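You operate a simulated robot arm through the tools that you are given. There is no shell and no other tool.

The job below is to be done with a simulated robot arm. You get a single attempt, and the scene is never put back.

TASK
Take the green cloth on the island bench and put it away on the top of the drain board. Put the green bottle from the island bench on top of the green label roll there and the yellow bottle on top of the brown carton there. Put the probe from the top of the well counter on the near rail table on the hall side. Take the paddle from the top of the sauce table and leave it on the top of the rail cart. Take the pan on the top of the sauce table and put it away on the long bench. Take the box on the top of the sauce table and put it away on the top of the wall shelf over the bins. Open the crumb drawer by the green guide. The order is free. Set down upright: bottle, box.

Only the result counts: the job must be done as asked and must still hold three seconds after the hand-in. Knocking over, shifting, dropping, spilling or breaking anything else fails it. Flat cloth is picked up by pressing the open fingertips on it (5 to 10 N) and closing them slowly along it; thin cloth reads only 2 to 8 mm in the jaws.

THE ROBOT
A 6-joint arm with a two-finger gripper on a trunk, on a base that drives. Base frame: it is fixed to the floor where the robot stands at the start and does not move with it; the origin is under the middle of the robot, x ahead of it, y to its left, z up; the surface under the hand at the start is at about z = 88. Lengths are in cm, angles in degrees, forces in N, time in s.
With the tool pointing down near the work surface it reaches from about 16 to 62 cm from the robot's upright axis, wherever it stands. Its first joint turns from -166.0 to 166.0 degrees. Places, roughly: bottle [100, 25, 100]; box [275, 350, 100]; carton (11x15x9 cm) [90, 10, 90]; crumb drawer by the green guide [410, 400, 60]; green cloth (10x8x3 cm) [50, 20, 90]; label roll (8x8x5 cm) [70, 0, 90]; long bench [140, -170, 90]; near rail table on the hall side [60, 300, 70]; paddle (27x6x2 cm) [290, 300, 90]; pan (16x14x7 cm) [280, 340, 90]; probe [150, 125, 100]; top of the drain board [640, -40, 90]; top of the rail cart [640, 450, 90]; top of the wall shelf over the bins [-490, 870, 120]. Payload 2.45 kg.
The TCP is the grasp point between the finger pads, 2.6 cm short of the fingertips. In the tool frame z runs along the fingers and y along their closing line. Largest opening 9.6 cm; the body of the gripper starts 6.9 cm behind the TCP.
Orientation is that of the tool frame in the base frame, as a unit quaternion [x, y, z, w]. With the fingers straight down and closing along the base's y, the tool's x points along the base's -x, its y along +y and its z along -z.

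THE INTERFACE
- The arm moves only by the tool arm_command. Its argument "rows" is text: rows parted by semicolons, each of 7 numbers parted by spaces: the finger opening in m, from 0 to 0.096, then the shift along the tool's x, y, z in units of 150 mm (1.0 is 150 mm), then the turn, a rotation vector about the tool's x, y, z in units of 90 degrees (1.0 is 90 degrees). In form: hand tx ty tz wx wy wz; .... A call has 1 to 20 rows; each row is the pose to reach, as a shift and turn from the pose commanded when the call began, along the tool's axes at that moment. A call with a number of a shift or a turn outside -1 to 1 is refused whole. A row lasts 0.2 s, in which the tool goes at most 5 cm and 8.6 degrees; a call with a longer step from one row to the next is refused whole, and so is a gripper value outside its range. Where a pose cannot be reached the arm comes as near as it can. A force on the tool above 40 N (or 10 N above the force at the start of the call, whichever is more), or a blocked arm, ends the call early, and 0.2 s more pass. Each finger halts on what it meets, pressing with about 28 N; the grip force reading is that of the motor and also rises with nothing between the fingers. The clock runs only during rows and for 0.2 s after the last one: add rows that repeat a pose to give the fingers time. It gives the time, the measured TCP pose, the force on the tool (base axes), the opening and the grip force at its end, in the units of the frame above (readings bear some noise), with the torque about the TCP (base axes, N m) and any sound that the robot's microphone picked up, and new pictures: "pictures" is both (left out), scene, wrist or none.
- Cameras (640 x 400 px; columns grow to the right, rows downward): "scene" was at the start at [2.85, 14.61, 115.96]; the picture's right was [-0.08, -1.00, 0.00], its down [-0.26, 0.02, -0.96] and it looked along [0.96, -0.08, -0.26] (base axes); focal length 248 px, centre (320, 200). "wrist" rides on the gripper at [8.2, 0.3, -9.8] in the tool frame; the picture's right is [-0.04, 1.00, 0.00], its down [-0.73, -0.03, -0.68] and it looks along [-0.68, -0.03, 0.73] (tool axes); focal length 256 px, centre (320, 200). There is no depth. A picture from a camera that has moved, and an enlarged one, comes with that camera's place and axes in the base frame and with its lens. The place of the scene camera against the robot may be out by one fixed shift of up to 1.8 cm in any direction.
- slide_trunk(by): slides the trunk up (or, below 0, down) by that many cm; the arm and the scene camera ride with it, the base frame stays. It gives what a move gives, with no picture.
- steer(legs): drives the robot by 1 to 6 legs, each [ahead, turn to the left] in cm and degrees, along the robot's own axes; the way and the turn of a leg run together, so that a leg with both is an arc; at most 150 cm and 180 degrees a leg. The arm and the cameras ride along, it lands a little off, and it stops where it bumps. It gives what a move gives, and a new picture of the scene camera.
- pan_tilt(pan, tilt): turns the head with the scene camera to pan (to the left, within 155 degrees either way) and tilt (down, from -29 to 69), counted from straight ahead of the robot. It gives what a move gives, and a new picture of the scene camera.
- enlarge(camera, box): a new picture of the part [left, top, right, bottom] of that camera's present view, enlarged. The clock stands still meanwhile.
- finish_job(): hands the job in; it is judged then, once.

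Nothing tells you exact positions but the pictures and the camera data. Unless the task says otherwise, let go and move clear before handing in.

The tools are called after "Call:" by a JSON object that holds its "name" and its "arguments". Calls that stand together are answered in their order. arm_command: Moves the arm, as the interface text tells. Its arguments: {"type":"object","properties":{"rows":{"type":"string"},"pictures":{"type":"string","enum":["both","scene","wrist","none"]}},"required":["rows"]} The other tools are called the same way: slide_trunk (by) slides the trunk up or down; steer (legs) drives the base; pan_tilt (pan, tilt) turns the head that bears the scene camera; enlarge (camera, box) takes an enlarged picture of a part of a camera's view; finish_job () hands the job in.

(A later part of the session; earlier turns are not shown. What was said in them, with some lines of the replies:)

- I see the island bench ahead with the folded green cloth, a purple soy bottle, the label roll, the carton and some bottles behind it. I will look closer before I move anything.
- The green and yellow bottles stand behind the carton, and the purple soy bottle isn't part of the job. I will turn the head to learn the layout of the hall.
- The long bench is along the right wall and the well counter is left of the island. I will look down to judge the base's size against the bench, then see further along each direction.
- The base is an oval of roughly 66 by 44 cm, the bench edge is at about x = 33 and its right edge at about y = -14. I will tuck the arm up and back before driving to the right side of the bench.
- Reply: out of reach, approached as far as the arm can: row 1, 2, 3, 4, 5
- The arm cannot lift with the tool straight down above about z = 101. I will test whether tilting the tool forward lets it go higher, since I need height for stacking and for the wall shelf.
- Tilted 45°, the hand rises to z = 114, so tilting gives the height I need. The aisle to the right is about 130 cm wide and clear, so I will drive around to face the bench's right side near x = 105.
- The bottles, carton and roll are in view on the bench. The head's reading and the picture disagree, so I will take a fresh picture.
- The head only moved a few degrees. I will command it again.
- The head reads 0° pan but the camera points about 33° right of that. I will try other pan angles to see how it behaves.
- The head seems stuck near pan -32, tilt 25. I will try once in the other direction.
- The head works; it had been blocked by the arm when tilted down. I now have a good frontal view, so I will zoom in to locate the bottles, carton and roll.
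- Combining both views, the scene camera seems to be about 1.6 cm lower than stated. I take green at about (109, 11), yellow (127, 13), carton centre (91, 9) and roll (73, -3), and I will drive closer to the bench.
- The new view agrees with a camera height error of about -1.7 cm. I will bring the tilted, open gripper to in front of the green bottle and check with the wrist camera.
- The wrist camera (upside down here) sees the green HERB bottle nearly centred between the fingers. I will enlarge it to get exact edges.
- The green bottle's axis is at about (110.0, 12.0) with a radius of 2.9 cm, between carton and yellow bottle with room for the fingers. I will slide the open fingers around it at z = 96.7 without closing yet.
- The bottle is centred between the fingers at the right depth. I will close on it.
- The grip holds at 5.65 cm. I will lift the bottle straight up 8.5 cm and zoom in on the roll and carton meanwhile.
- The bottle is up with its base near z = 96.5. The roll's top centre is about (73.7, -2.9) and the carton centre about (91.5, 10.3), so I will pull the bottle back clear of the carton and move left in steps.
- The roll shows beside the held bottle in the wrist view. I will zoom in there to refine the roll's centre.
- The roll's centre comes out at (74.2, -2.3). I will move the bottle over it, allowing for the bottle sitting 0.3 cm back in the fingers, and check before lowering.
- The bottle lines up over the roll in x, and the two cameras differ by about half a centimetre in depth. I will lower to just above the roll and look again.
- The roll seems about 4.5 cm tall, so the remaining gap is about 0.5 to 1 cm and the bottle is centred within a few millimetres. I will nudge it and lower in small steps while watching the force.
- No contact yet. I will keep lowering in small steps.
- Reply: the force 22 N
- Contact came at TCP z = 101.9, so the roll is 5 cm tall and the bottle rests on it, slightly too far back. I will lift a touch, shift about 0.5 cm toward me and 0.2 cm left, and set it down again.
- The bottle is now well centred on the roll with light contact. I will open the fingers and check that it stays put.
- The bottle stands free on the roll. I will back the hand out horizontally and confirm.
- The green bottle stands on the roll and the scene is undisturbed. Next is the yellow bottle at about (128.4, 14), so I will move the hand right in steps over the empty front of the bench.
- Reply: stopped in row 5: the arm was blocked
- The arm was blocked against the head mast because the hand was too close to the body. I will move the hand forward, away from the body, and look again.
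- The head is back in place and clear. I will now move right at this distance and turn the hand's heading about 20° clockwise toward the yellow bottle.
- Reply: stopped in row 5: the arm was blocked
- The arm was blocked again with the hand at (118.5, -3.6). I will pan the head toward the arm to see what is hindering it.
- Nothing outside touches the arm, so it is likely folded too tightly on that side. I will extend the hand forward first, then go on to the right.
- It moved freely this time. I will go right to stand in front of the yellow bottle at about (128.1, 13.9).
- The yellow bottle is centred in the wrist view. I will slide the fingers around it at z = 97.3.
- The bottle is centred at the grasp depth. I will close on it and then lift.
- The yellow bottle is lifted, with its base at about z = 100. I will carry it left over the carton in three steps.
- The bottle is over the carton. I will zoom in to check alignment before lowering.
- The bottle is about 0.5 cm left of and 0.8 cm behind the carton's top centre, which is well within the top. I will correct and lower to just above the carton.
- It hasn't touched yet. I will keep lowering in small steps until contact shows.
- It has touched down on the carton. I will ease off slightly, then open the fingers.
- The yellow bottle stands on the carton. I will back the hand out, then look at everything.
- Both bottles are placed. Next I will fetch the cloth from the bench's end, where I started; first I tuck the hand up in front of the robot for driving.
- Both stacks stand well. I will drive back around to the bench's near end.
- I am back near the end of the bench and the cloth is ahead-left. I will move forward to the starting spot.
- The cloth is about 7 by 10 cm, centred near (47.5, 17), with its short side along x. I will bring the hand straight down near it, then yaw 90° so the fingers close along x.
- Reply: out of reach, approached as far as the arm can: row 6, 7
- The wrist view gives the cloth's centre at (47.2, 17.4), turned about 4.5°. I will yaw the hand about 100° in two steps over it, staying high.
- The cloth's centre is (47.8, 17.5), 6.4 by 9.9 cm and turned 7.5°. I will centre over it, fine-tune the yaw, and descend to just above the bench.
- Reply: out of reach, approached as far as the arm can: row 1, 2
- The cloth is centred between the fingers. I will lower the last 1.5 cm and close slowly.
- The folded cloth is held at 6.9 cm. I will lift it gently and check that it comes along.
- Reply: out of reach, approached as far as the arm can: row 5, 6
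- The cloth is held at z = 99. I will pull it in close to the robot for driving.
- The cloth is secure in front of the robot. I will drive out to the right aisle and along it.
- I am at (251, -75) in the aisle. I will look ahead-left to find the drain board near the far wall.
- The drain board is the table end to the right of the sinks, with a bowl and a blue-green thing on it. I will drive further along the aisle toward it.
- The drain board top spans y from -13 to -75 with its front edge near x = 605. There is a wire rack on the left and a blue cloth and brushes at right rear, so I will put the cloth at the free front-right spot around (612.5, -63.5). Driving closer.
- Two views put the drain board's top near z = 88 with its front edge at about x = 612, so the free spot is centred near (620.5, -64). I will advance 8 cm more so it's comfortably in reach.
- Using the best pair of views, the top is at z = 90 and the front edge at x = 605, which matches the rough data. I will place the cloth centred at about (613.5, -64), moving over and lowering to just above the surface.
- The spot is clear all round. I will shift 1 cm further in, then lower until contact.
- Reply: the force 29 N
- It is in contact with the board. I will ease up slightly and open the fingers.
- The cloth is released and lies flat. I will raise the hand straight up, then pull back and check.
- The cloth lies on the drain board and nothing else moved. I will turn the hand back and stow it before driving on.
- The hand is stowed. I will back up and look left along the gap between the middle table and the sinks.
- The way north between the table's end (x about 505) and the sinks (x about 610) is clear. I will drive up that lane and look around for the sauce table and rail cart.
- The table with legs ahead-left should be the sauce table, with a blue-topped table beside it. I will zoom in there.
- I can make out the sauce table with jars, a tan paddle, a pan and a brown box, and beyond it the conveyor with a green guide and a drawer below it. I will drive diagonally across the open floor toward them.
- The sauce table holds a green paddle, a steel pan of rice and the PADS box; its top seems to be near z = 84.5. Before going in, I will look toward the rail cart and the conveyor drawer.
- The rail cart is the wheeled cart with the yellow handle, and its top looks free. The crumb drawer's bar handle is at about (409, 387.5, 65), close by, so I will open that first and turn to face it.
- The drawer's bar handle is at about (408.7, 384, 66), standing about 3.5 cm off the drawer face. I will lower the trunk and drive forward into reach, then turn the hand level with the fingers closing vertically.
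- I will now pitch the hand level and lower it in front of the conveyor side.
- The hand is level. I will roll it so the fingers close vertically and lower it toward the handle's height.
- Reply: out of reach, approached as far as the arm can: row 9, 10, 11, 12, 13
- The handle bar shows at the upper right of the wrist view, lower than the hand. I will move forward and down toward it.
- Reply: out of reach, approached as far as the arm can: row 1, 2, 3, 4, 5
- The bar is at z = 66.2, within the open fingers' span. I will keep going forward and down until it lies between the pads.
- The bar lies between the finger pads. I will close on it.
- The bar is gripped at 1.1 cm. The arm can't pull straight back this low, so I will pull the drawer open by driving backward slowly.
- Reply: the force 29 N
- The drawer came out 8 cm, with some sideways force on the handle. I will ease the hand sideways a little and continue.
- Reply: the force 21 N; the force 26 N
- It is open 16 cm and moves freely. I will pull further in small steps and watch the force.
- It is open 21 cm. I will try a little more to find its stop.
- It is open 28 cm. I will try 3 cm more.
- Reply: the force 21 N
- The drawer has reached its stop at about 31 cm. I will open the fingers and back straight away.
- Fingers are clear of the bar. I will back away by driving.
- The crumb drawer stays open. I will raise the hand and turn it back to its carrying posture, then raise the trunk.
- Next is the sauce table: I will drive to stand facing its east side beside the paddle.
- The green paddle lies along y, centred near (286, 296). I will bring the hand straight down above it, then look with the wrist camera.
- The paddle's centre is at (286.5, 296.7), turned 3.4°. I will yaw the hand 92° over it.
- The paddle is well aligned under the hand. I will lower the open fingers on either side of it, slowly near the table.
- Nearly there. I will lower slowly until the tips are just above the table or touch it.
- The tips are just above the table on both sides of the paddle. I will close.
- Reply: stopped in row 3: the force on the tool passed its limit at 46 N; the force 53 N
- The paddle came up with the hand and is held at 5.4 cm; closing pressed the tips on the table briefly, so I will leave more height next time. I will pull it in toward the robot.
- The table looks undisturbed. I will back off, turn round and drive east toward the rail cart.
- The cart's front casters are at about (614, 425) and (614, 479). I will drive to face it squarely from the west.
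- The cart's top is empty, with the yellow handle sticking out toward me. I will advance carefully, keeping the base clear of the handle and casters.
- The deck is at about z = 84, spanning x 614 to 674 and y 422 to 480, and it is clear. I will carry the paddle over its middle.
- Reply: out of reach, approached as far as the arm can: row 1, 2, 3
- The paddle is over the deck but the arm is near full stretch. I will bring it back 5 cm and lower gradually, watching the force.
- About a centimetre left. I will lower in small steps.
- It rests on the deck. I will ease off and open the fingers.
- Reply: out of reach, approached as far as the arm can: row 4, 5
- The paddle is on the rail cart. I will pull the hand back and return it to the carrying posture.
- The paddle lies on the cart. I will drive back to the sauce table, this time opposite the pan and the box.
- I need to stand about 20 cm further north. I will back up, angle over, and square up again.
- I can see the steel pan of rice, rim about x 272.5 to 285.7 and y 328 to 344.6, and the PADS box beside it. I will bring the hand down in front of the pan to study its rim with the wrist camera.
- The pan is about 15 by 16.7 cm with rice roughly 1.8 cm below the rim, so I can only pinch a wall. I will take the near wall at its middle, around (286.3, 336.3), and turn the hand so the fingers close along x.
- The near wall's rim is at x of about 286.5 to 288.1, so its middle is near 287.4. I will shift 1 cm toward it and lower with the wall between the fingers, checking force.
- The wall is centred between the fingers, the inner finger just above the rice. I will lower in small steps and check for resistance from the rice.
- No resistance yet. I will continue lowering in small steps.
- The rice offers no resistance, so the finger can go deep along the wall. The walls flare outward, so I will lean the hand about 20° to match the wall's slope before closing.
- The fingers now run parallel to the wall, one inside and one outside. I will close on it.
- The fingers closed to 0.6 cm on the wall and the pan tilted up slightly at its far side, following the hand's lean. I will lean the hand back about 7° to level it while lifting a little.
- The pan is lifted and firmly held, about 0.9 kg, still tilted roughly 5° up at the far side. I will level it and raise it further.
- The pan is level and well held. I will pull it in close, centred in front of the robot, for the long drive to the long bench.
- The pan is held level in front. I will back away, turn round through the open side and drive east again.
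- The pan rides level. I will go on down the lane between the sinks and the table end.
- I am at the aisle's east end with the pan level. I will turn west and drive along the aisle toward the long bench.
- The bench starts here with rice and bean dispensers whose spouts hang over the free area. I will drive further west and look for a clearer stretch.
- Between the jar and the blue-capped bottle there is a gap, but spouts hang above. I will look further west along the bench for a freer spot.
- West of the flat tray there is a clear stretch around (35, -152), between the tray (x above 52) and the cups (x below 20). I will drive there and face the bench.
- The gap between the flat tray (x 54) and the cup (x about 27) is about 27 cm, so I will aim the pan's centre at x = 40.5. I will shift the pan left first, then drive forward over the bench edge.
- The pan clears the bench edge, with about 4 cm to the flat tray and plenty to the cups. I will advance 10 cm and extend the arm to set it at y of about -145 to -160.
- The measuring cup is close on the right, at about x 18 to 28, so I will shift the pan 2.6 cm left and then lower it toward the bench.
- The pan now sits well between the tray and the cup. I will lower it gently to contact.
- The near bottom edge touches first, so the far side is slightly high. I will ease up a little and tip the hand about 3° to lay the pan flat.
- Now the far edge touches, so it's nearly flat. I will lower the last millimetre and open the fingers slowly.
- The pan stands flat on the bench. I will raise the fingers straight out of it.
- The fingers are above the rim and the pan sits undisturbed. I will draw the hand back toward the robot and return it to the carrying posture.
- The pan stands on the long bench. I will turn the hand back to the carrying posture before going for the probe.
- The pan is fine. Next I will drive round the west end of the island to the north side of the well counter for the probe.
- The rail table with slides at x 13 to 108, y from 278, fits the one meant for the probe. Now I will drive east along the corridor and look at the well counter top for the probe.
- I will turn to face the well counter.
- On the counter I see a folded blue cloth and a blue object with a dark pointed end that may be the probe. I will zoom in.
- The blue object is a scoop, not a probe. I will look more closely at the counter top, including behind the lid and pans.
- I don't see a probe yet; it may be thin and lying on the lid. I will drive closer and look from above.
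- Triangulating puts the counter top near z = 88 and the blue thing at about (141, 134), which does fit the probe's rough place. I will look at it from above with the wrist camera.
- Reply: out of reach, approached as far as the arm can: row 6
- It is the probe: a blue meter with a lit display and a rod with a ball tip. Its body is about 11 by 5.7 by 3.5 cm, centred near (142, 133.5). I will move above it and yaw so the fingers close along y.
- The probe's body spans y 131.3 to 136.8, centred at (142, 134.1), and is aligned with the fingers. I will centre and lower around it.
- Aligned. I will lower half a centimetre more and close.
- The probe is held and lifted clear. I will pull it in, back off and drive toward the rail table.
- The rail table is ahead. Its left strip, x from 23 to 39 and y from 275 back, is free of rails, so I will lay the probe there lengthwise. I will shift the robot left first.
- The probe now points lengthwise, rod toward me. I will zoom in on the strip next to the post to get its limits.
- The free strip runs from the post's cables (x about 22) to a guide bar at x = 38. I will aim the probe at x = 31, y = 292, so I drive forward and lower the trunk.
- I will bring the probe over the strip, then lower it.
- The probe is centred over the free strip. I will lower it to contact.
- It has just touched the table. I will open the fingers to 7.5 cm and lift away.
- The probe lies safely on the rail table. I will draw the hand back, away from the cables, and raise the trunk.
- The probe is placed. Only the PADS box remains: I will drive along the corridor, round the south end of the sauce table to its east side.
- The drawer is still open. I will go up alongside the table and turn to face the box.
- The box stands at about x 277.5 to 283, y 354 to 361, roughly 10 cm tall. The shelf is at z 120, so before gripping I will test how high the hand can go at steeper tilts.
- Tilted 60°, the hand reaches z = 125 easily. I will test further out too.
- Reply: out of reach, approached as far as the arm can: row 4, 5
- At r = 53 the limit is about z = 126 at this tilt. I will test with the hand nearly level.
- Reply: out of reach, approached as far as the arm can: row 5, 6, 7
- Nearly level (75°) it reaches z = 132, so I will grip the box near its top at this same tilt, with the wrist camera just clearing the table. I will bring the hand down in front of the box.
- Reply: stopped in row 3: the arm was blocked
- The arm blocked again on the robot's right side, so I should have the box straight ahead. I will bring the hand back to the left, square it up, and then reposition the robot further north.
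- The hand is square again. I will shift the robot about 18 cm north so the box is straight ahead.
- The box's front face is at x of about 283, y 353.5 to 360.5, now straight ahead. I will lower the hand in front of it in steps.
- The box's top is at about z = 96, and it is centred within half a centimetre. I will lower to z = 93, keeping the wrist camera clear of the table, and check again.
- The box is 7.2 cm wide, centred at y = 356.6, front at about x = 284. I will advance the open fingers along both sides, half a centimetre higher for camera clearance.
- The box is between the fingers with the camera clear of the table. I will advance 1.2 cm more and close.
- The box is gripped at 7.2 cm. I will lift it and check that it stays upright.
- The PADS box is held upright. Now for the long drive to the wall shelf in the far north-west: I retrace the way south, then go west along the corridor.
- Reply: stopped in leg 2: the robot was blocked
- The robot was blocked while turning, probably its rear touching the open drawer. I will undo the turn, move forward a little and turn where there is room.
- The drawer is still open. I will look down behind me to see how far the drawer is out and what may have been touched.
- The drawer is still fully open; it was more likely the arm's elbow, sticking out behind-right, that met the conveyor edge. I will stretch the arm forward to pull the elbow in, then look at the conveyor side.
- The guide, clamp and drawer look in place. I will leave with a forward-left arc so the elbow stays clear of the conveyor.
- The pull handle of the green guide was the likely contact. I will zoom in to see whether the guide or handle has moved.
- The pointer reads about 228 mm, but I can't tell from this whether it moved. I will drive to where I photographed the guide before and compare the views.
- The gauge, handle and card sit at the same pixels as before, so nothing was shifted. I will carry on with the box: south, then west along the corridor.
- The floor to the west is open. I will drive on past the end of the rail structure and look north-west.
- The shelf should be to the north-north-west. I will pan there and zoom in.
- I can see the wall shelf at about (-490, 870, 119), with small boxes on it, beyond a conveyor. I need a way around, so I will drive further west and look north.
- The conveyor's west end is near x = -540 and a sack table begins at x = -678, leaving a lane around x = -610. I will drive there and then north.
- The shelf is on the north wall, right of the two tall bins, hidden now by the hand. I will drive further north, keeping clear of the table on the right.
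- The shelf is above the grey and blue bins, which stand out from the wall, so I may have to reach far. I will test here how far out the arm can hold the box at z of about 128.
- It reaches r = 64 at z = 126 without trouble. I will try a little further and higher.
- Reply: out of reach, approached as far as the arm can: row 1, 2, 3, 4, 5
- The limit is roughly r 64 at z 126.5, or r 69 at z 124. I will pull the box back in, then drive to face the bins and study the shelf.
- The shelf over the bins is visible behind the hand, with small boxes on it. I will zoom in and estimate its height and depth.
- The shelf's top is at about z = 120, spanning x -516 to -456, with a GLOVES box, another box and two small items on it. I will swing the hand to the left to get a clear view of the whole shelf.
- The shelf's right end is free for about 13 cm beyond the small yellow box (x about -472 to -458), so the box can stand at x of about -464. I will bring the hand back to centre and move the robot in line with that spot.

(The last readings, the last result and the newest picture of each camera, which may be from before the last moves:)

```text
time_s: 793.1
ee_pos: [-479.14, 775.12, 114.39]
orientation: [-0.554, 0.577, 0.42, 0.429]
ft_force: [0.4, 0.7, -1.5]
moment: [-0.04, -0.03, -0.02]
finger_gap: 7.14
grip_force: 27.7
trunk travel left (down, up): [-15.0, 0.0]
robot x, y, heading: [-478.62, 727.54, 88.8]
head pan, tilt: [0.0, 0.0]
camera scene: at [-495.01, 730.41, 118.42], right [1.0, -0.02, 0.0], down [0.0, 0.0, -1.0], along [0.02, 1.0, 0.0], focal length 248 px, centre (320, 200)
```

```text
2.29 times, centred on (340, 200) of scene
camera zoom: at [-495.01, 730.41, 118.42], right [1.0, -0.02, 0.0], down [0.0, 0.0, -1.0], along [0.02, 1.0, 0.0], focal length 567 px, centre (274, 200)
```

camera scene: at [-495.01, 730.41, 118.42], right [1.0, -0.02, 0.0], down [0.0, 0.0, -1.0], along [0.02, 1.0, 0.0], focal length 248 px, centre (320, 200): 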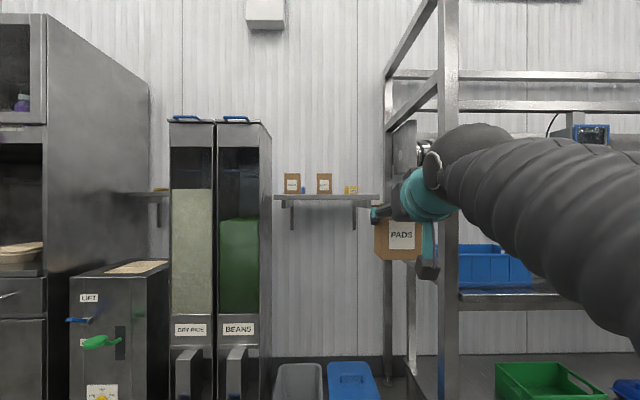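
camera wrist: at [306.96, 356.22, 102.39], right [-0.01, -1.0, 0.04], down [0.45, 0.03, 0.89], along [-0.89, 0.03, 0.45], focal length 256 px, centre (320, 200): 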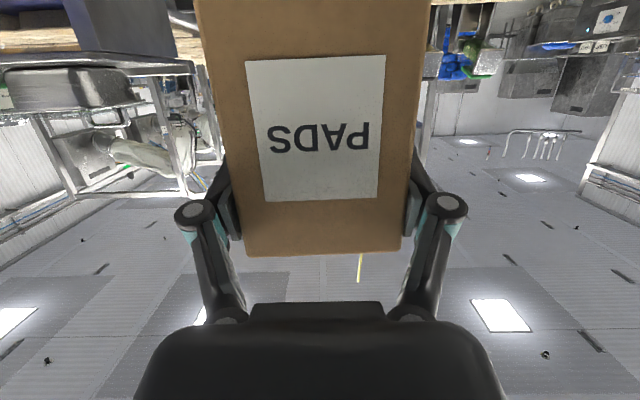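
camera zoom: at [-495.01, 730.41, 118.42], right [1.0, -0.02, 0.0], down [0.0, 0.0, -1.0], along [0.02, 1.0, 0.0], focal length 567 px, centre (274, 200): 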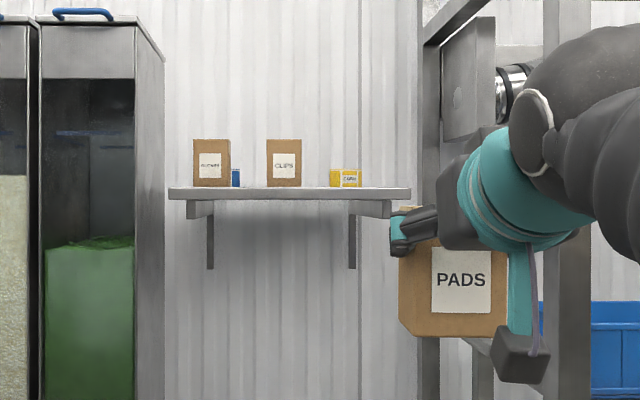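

From this frontal view the shelf spans x -514.5 to -464.5 and starts at about y = 847; the yellow box sits far back, so there is about 20 cm free at the front right. I will raise the box above shelf height and move closer.

Call:
{"name": "arm_command", "arguments": {"rows": "0.05 -0.2 0 -0.058 0 0 0; 0.05 -0.4 0 -0.117 0 0 0; 0.05 -0.6 0 -0.175 0 0 0; 0.05 -0.8 0 -0.233 0 0 0; 0.05 -0.99 0 -0.288 0 0 0; 0.05 -0.99 0 -0.288 0 0 0", "pictures": "none"}}

Call:
{"name": "steer", "arguments": {"legs": [[45, 0]]}}

Call:
{"name": "enlarge", "arguments": {"camera": "scene", "box": [200, 90, 520, 290]}}

```text
time_s: 794.5
ee_pos: [-478.96, 775.28, 130.0]
orientation: [-0.553, 0.578, 0.419, 0.429]
ft_force: [-0.2, 0.9, -3.2]
moment: [-0.03, -0.01, -0.03]
finger_gap: 7.17
grip_force: 28.0
trunk travel left (down, up): [-15.0, 0.0]
robot x, y, heading: [-478.86, 727.47, 88.7]
head pan, tilt: [0.0, 0.0]
```

```text
time_s: 797.2
ee_pos: [-478.44, 820.15, 129.94]
orientation: [-0.555, 0.575, 0.423, 0.427]
ft_force: [0.4, 0.5, -1.2]
moment: [-0.05, 0.01, 0.0]
finger_gap: 7.15
grip_force: 27.8
trunk travel left (down, up): [-15.0, 0.0]
robot x, y, heading: [-477.81, 772.13, 89.3]
head pan, tilt: [0.0, 0.0]
camera scene: at [-494.15, 775.09, 118.42], right [1.0, -0.02, 0.0], down [0.0, 0.0, -1.0], along [0.02, 1.0, 0.0], focal length 248 px, centre (320, 200)
```

scene: 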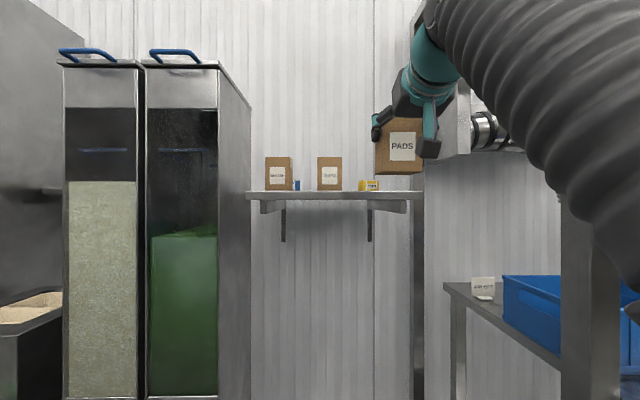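

```text
2.00 times, centred on (360, 190) of scene
camera zoom: at [-494.15, 775.09, 118.42], right [1.0, -0.02, 0.0], down [0.0, 0.0, -1.0], along [0.02, 1.0, 0.0], focal length 496 px, centre (240, 220)
```

zoom: 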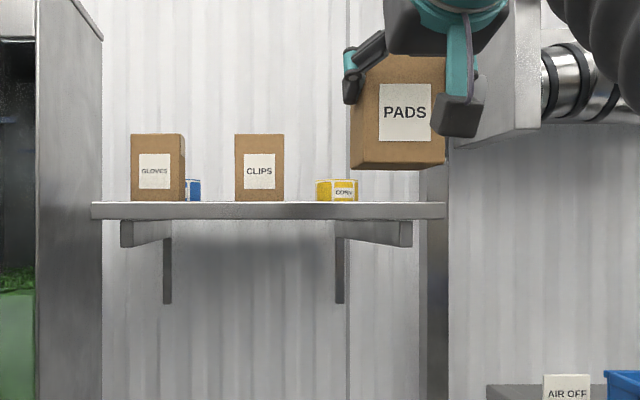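

With both views, the shelf front edge is at y = 842.7, its top at z of about 119.6, and the free front-right area is x -487 to -465. I will drive forward 21 cm with the box about 2 cm above shelf level.

Call:
{"name": "steer", "arguments": {"legs": [[21, 0]]}}

Call:
{"name": "enlarge", "arguments": {"camera": "scene", "box": [240, 80, 560, 280]}}

```text
time_s: 798.9
ee_pos: [-478.01, 841.33, 129.81]
orientation: [-0.554, 0.576, 0.421, 0.428]
ft_force: [-0.2, -0.9, -1.2]
moment: [-0.05, -0.01, -0.01]
finger_gap: 7.14
grip_force: 28.1
trunk travel left (down, up): [-15.0, 0.0]
robot x, y, heading: [-477.46, 793.61, 89.0]
head pan, tilt: [0.0, 0.0]
camera scene: at [-493.77, 796.35, 118.42], right [1.0, -0.02, 0.0], down [0.0, 0.0, -1.0], along [0.02, 1.0, 0.0], focal length 248 px, centre (320, 200)
```

scene: 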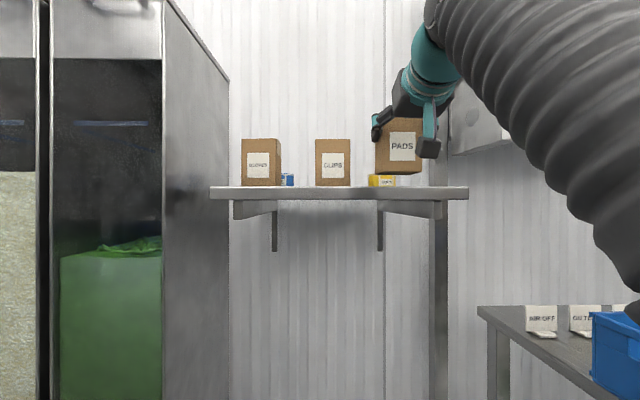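

```text
2.00 times, centred on (400, 180) of scene
camera zoom: at [-493.77, 796.35, 118.42], right [1.0, -0.02, 0.0], down [0.0, 0.0, -1.0], along [0.02, 1.0, 0.0], focal length 496 px, centre (160, 240)
```

zoom: 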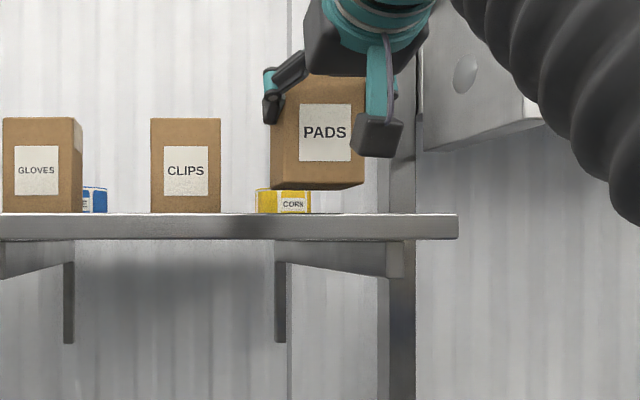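

The front edge (842.6) and top (119.6) are confirmed. I will extend the box to (-475.8, 849.5) above the shelf.

Call:
{"name": "arm_command", "arguments": {"rows": "0.05 -0.03 -0.04 0.13 0 0 0; 0.05 -0.06 -0.08 0.27 0 0 0; 0.05 -0.09 -0.12 0.4 0 0 0; 0.05 -0.123 -0.129 0.538 0 0 0; 0.05 -0.123 -0.129 0.538 0 0 0", "pictures": "both"}}

Call:
{"name": "enlarge", "arguments": {"camera": "scene", "box": [300, 100, 480, 220]}}

```text
time_s: 800.1
ee_pos: [-475.86, 849.43, 129.34]
orientation: [-0.555, 0.576, 0.421, 0.428]
ft_force: [-0.1, 0.3, -1.7]
moment: [-0.05, 0.05, 0.02]
finger_gap: 7.19
grip_force: 28.4
trunk travel left (down, up): [-15.0, 0.0]
robot x, y, heading: [-477.67, 793.64, 88.9]
head pan, tilt: [0.0, 0.0]
camera scene: at [-493.77, 796.36, 118.42], right [1.0, -0.02, 0.0], down [0.0, 0.0, -1.0], along [0.02, 1.0, 0.0], focal length 248 px, centre (320, 200)
camera wrist: at [-476.63, 837.75, 124.16], right [-1.0, 0.04, 0.05], down [0.03, -0.45, 0.89], along [0.06, 0.89, 0.45], focal length 256 px, centre (320, 200)
```

scene: 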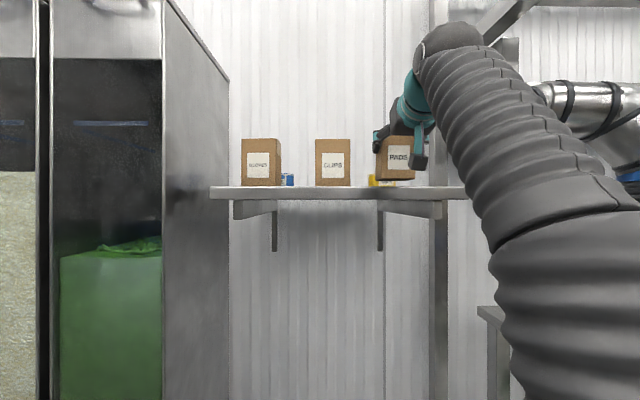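
wrist: 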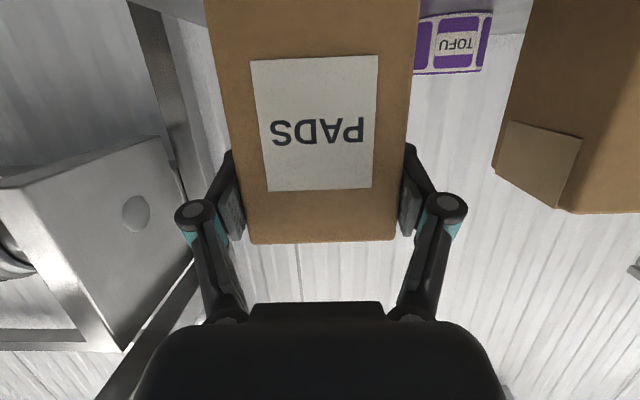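

```text
3.33 times, centred on (390, 160) of scene
camera zoom: at [-493.77, 796.36, 118.42], right [1.0, -0.02, 0.0], down [0.0, 0.0, -1.0], along [0.02, 1.0, 0.0], focal length 827 px, centre (87, 333)
```

zoom: 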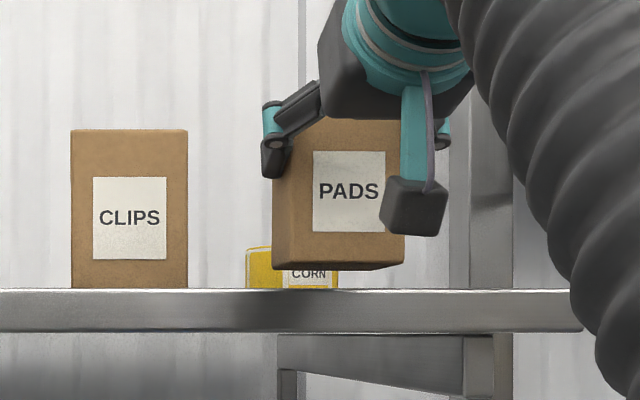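

The box hovers 1.7 cm above the shelf, clear of CLIPS and the yellow box. I will lower it gently to contact.

Call:
{"name": "arm_command", "arguments": {"rows": "0.05 0.03 0 0.009 0 0 0; 0.05 0.06 0 0.017 0 0 0; 0.05 0.08 0 0.023 0 0 0; 0.05 0.08 0 0.023 0 0 0", "pictures": "none"}}

Call:
{"name": "arm_command", "arguments": {"rows": "0.05 0.01 0 0.003 0 0 0; 0.05 0.02 0 0.006 0 0 0; 0.05 0.028 0 0.008 0 0 0; 0.05 0.028 0 0.008 0 0 0", "pictures": "none"}}

Call:
{"name": "enlarge", "arguments": {"camera": "scene", "box": [300, 100, 480, 220]}}

```text
time_s: 801.1
ee_pos: [-475.96, 849.49, 128.15]
orientation: [-0.555, 0.576, 0.421, 0.427]
ft_force: [0.0, 0.7, -1.7]
moment: [-0.03, 0.0, -0.03]
finger_gap: 7.15
grip_force: 27.9
trunk travel left (down, up): [-15.0, 0.0]
robot x, y, heading: [-477.47, 793.22, 88.9]
head pan, tilt: [0.0, 0.0]
```

```text
time_s: 802.1
ee_pos: [-475.84, 849.48, 127.72]
orientation: [-0.556, 0.576, 0.422, 0.427]
ft_force: [-0.2, -0.2, -2.3]
moment: [-0.06, 0.05, 0.0]
finger_gap: 7.18
grip_force: 27.7
trunk travel left (down, up): [-15.0, 0.0]
robot x, y, heading: [-477.6, 793.45, 88.9]
head pan, tilt: [0.0, 0.0]
```

```text
3.33 times, centred on (390, 160) of scene
camera zoom: at [-493.77, 796.36, 118.42], right [1.0, -0.02, 0.0], down [0.0, 0.0, -1.0], along [0.02, 1.0, 0.0], focal length 827 px, centre (87, 333)
```

zoom: 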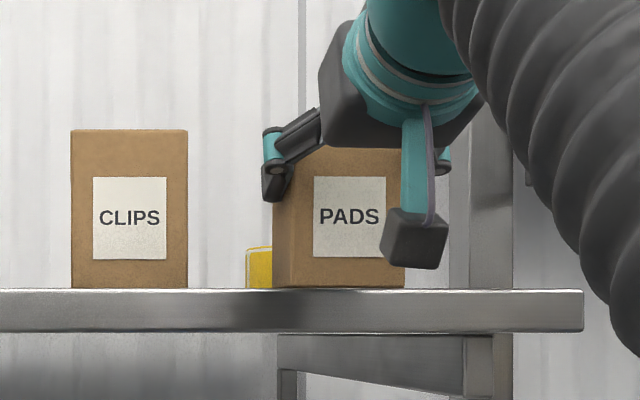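

Almost touching. I will lower by small steps until contact.

Call:
{"name": "arm_command", "arguments": {"rows": "0.05 0.008 0 0.002 0 0 0; 0.05 0.016 0 0.005 0 0 0; 0.05 0.02 0 0.006 0 0 0; 0.05 0.02 0 0.006 0 0 0", "pictures": "none"}}

```text
time_s: 803.1
ee_pos: [-475.93, 849.51, 127.49]
orientation: [-0.555, 0.575, 0.422, 0.428]
ft_force: [1.0, 3.9, 12.2]
moment: [0.04, -0.58, 0.15]
finger_gap: 7.18
grip_force: 27.8
trunk travel left (down, up): [-15.0, 0.0]
robot x, y, heading: [-477.57, 793.37, 89.1]
head pan, tilt: [0.0, 0.0]
```

Contact. I will ease off a touch and open the fingers slowly.

Call:
{"name": "arm_command", "arguments": {"rows": "0.05 -0.004 0 -0.001 0 0 0; 0.073 -0.004 0 -0.001 0 0 0; 0.077 -0.004 0 -0.001 0 0 0; 0.082 -0.004 0 -0.001 0 0 0; 0.09 -0.004 0 -0.001 0 0 0; 0.094 -0.004 0 -0.001 0 0 0; 0.094 -0.004 0 -0.001 0 0 0", "pictures": "both"}}

Call:
{"name": "enlarge", "arguments": {"camera": "scene", "box": [300, 100, 480, 220]}}

```text
time_s: 804.7
ee_pos: [-475.79, 849.48, 127.49]
orientation: [-0.555, 0.576, 0.422, 0.427]
ft_force: [0.6, -0.5, -0.1]
moment: [0.04, 0.0, 0.03]
finger_gap: 9.41
grip_force: 0.0
trunk travel left (down, up): [-15.0, 0.0]
robot x, y, heading: [-477.78, 793.36, 88.8]
head pan, tilt: [0.0, 0.0]
camera scene: at [-493.77, 796.35, 118.42], right [1.0, -0.02, 0.0], down [0.0, 0.0, -1.0], along [0.02, 1.0, 0.0], focal length 248 px, centre (320, 200)
camera wrist: at [-476.56, 837.89, 122.29], right [-1.0, 0.04, 0.05], down [0.03, -0.45, 0.89], along [0.06, 0.89, 0.45], focal length 256 px, centre (320, 200)
```

scene: 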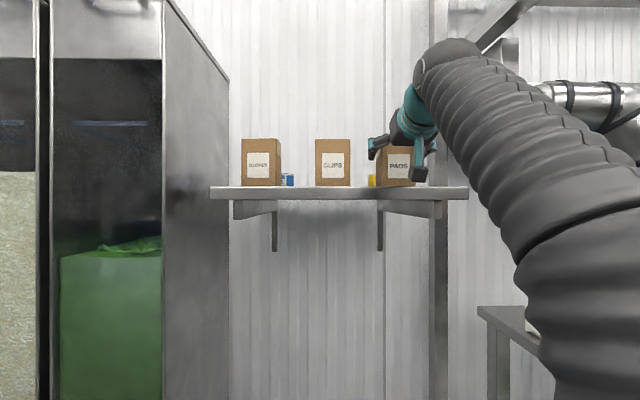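
wrist: 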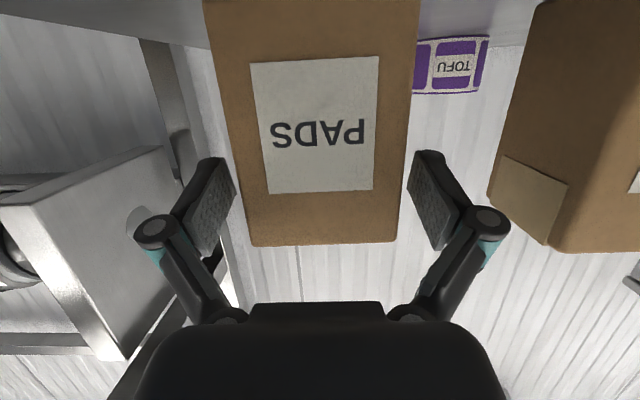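

```text
3.33 times, centred on (390, 160) of scene
camera zoom: at [-493.77, 796.35, 118.42], right [1.0, -0.02, 0.0], down [0.0, 0.0, -1.0], along [0.02, 1.0, 0.0], focal length 827 px, centre (87, 333)
```

zoom: 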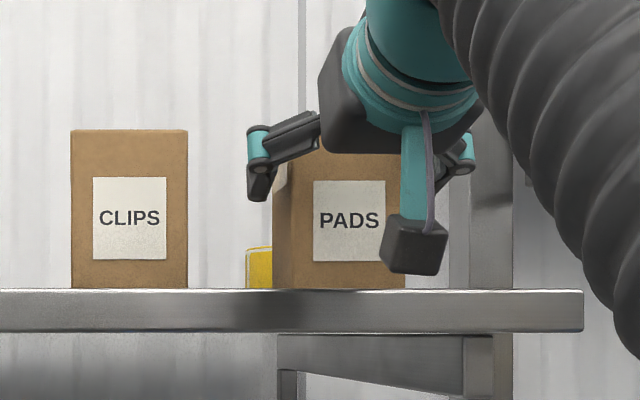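

The box stands upright on the shelf. I will withdraw the hand straight back along its own axis.

Call:
{"name": "arm_command", "arguments": {"rows": "0.094 0.03 0 -0.1 0 0 0; 0.094 0.07 0 -0.26 0 0 0; 0.094 0.12 0 -0.45 0 0 0; 0.094 0.16 0 -0.62 0 0 0; 0.094 0.2 0 -0.78 0 0 0; 0.094 0.2 0 -0.78 0 0 0", "pictures": "both"}}

Call:
{"name": "steer", "arguments": {"legs": [[-30, 0]]}}

Call:
{"name": "enlarge", "arguments": {"camera": "scene", "box": [200, 100, 480, 260]}}

```text
time_s: 806.1
ee_pos: [-476.09, 837.66, 127.88]
orientation: [-0.555, 0.575, 0.422, 0.428]
ft_force: [-0.6, 0.3, 0.3]
moment: [0.02, -0.05, -0.03]
finger_gap: 9.42
grip_force: 0.0
trunk travel left (down, up): [-15.0, 0.0]
robot x, y, heading: [-477.78, 793.5, 88.8]
head pan, tilt: [0.0, 0.0]
camera scene: at [-493.77, 796.35, 118.42], right [1.0, -0.02, 0.0], down [0.0, 0.0, -1.0], along [0.02, 1.0, 0.0], focal length 248 px, centre (320, 200)
camera wrist: at [-476.83, 825.89, 122.73], right [-1.0, 0.04, 0.05], down [0.03, -0.45, 0.89], along [0.06, 0.89, 0.45], focal length 256 px, centre (320, 200)
```

scene: 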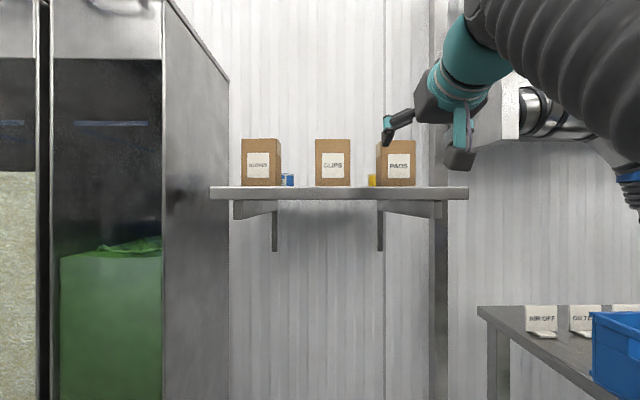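
wrist: 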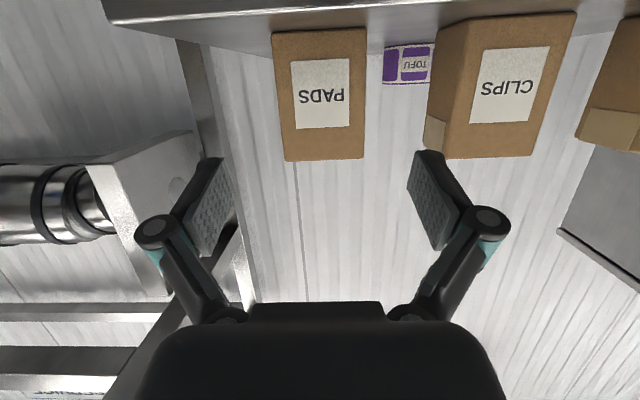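

```text
time_s: 808.1
ee_pos: [-476.55, 807.4, 127.86]
orientation: [-0.553, 0.577, 0.42, 0.429]
ft_force: [-0.8, -0.4, -0.1]
moment: [0.0, 0.04, -0.04]
finger_gap: 9.38
grip_force: 0.1
trunk travel left (down, up): [-15.0, 0.0]
robot x, y, heading: [-478.58, 763.38, 88.6]
head pan, tilt: [0.0, 0.0]
camera scene: at [-494.41, 766.25, 118.42], right [1.0, -0.02, 0.0], down [0.0, 0.0, -1.0], along [0.02, 1.0, 0.0], focal length 248 px, centre (320, 200)
```

scene: 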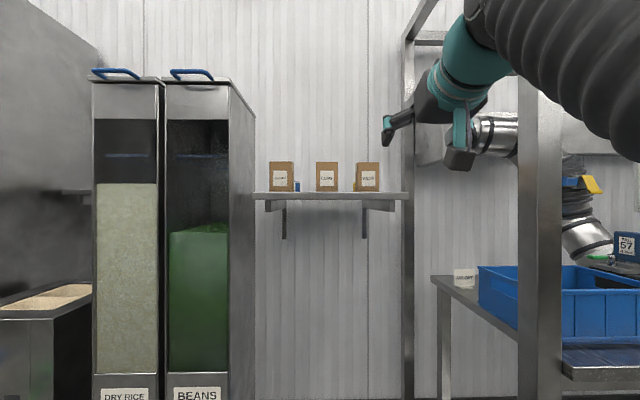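

```text
2.29 times, centred on (340, 180) of scene
camera zoom: at [-494.41, 766.25, 118.42], right [1.0, -0.02, 0.0], down [0.0, 0.0, -1.0], along [0.02, 1.0, 0.0], focal length 567 px, centre (274, 246)
```

zoom: 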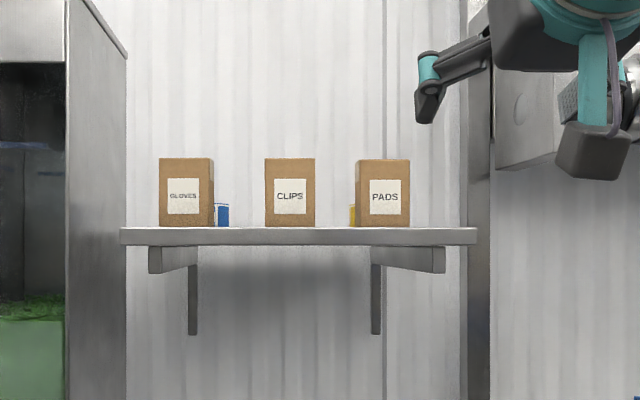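

All jobs are done: the cloth is on the drain board, both bottles are stacked and the probe is on the rail table. The paddle is on the cart, the pan on the long bench, PADS on the shelf, and the crumb drawer is open. The hand is empty and clear, so I am handing in.

Call:
{"name": "finish_job", "arguments": {}}

```text
The job is handed in.
```

The whole job is done and handed in. The hand was empty and clear of everything when I finished.

- **Green cloth:** it lies on the front right of the drain board, clear of the rack and the blue cloth.
- **Bottles:** the green bottle stands upright on the green label roll, and the yellow bottle stands upright on the brown carton.
- **Probe:** it lies on the near rail table on the hall side. It is the blue meter with a lit display and a ball-tipped rod, which I took for a scoop until I saw the display.
- **Paddle:** it lies on top of the rail cart.
- **Pan:** it sits level on the long bench, with its rice still in it.
- **Box:** the PADS box stands upright on the front right of the wall shelf over the bins.
- **Crumb drawer:** I pulled it out about 31 cm, to its stop.

**Possible contact:** while I was carrying the box, the robot was blocked once, turning next to the open drawer. I think the arm's elbow touched the pull handle of the green guide. I drove back to an earlier viewpoint, and the handle and gauge looked unmoved. The drawer was still open, and I saw nothing else out of place.

I did not go back to look at every placed item just before handing in. Each one was in place when I last saw it.
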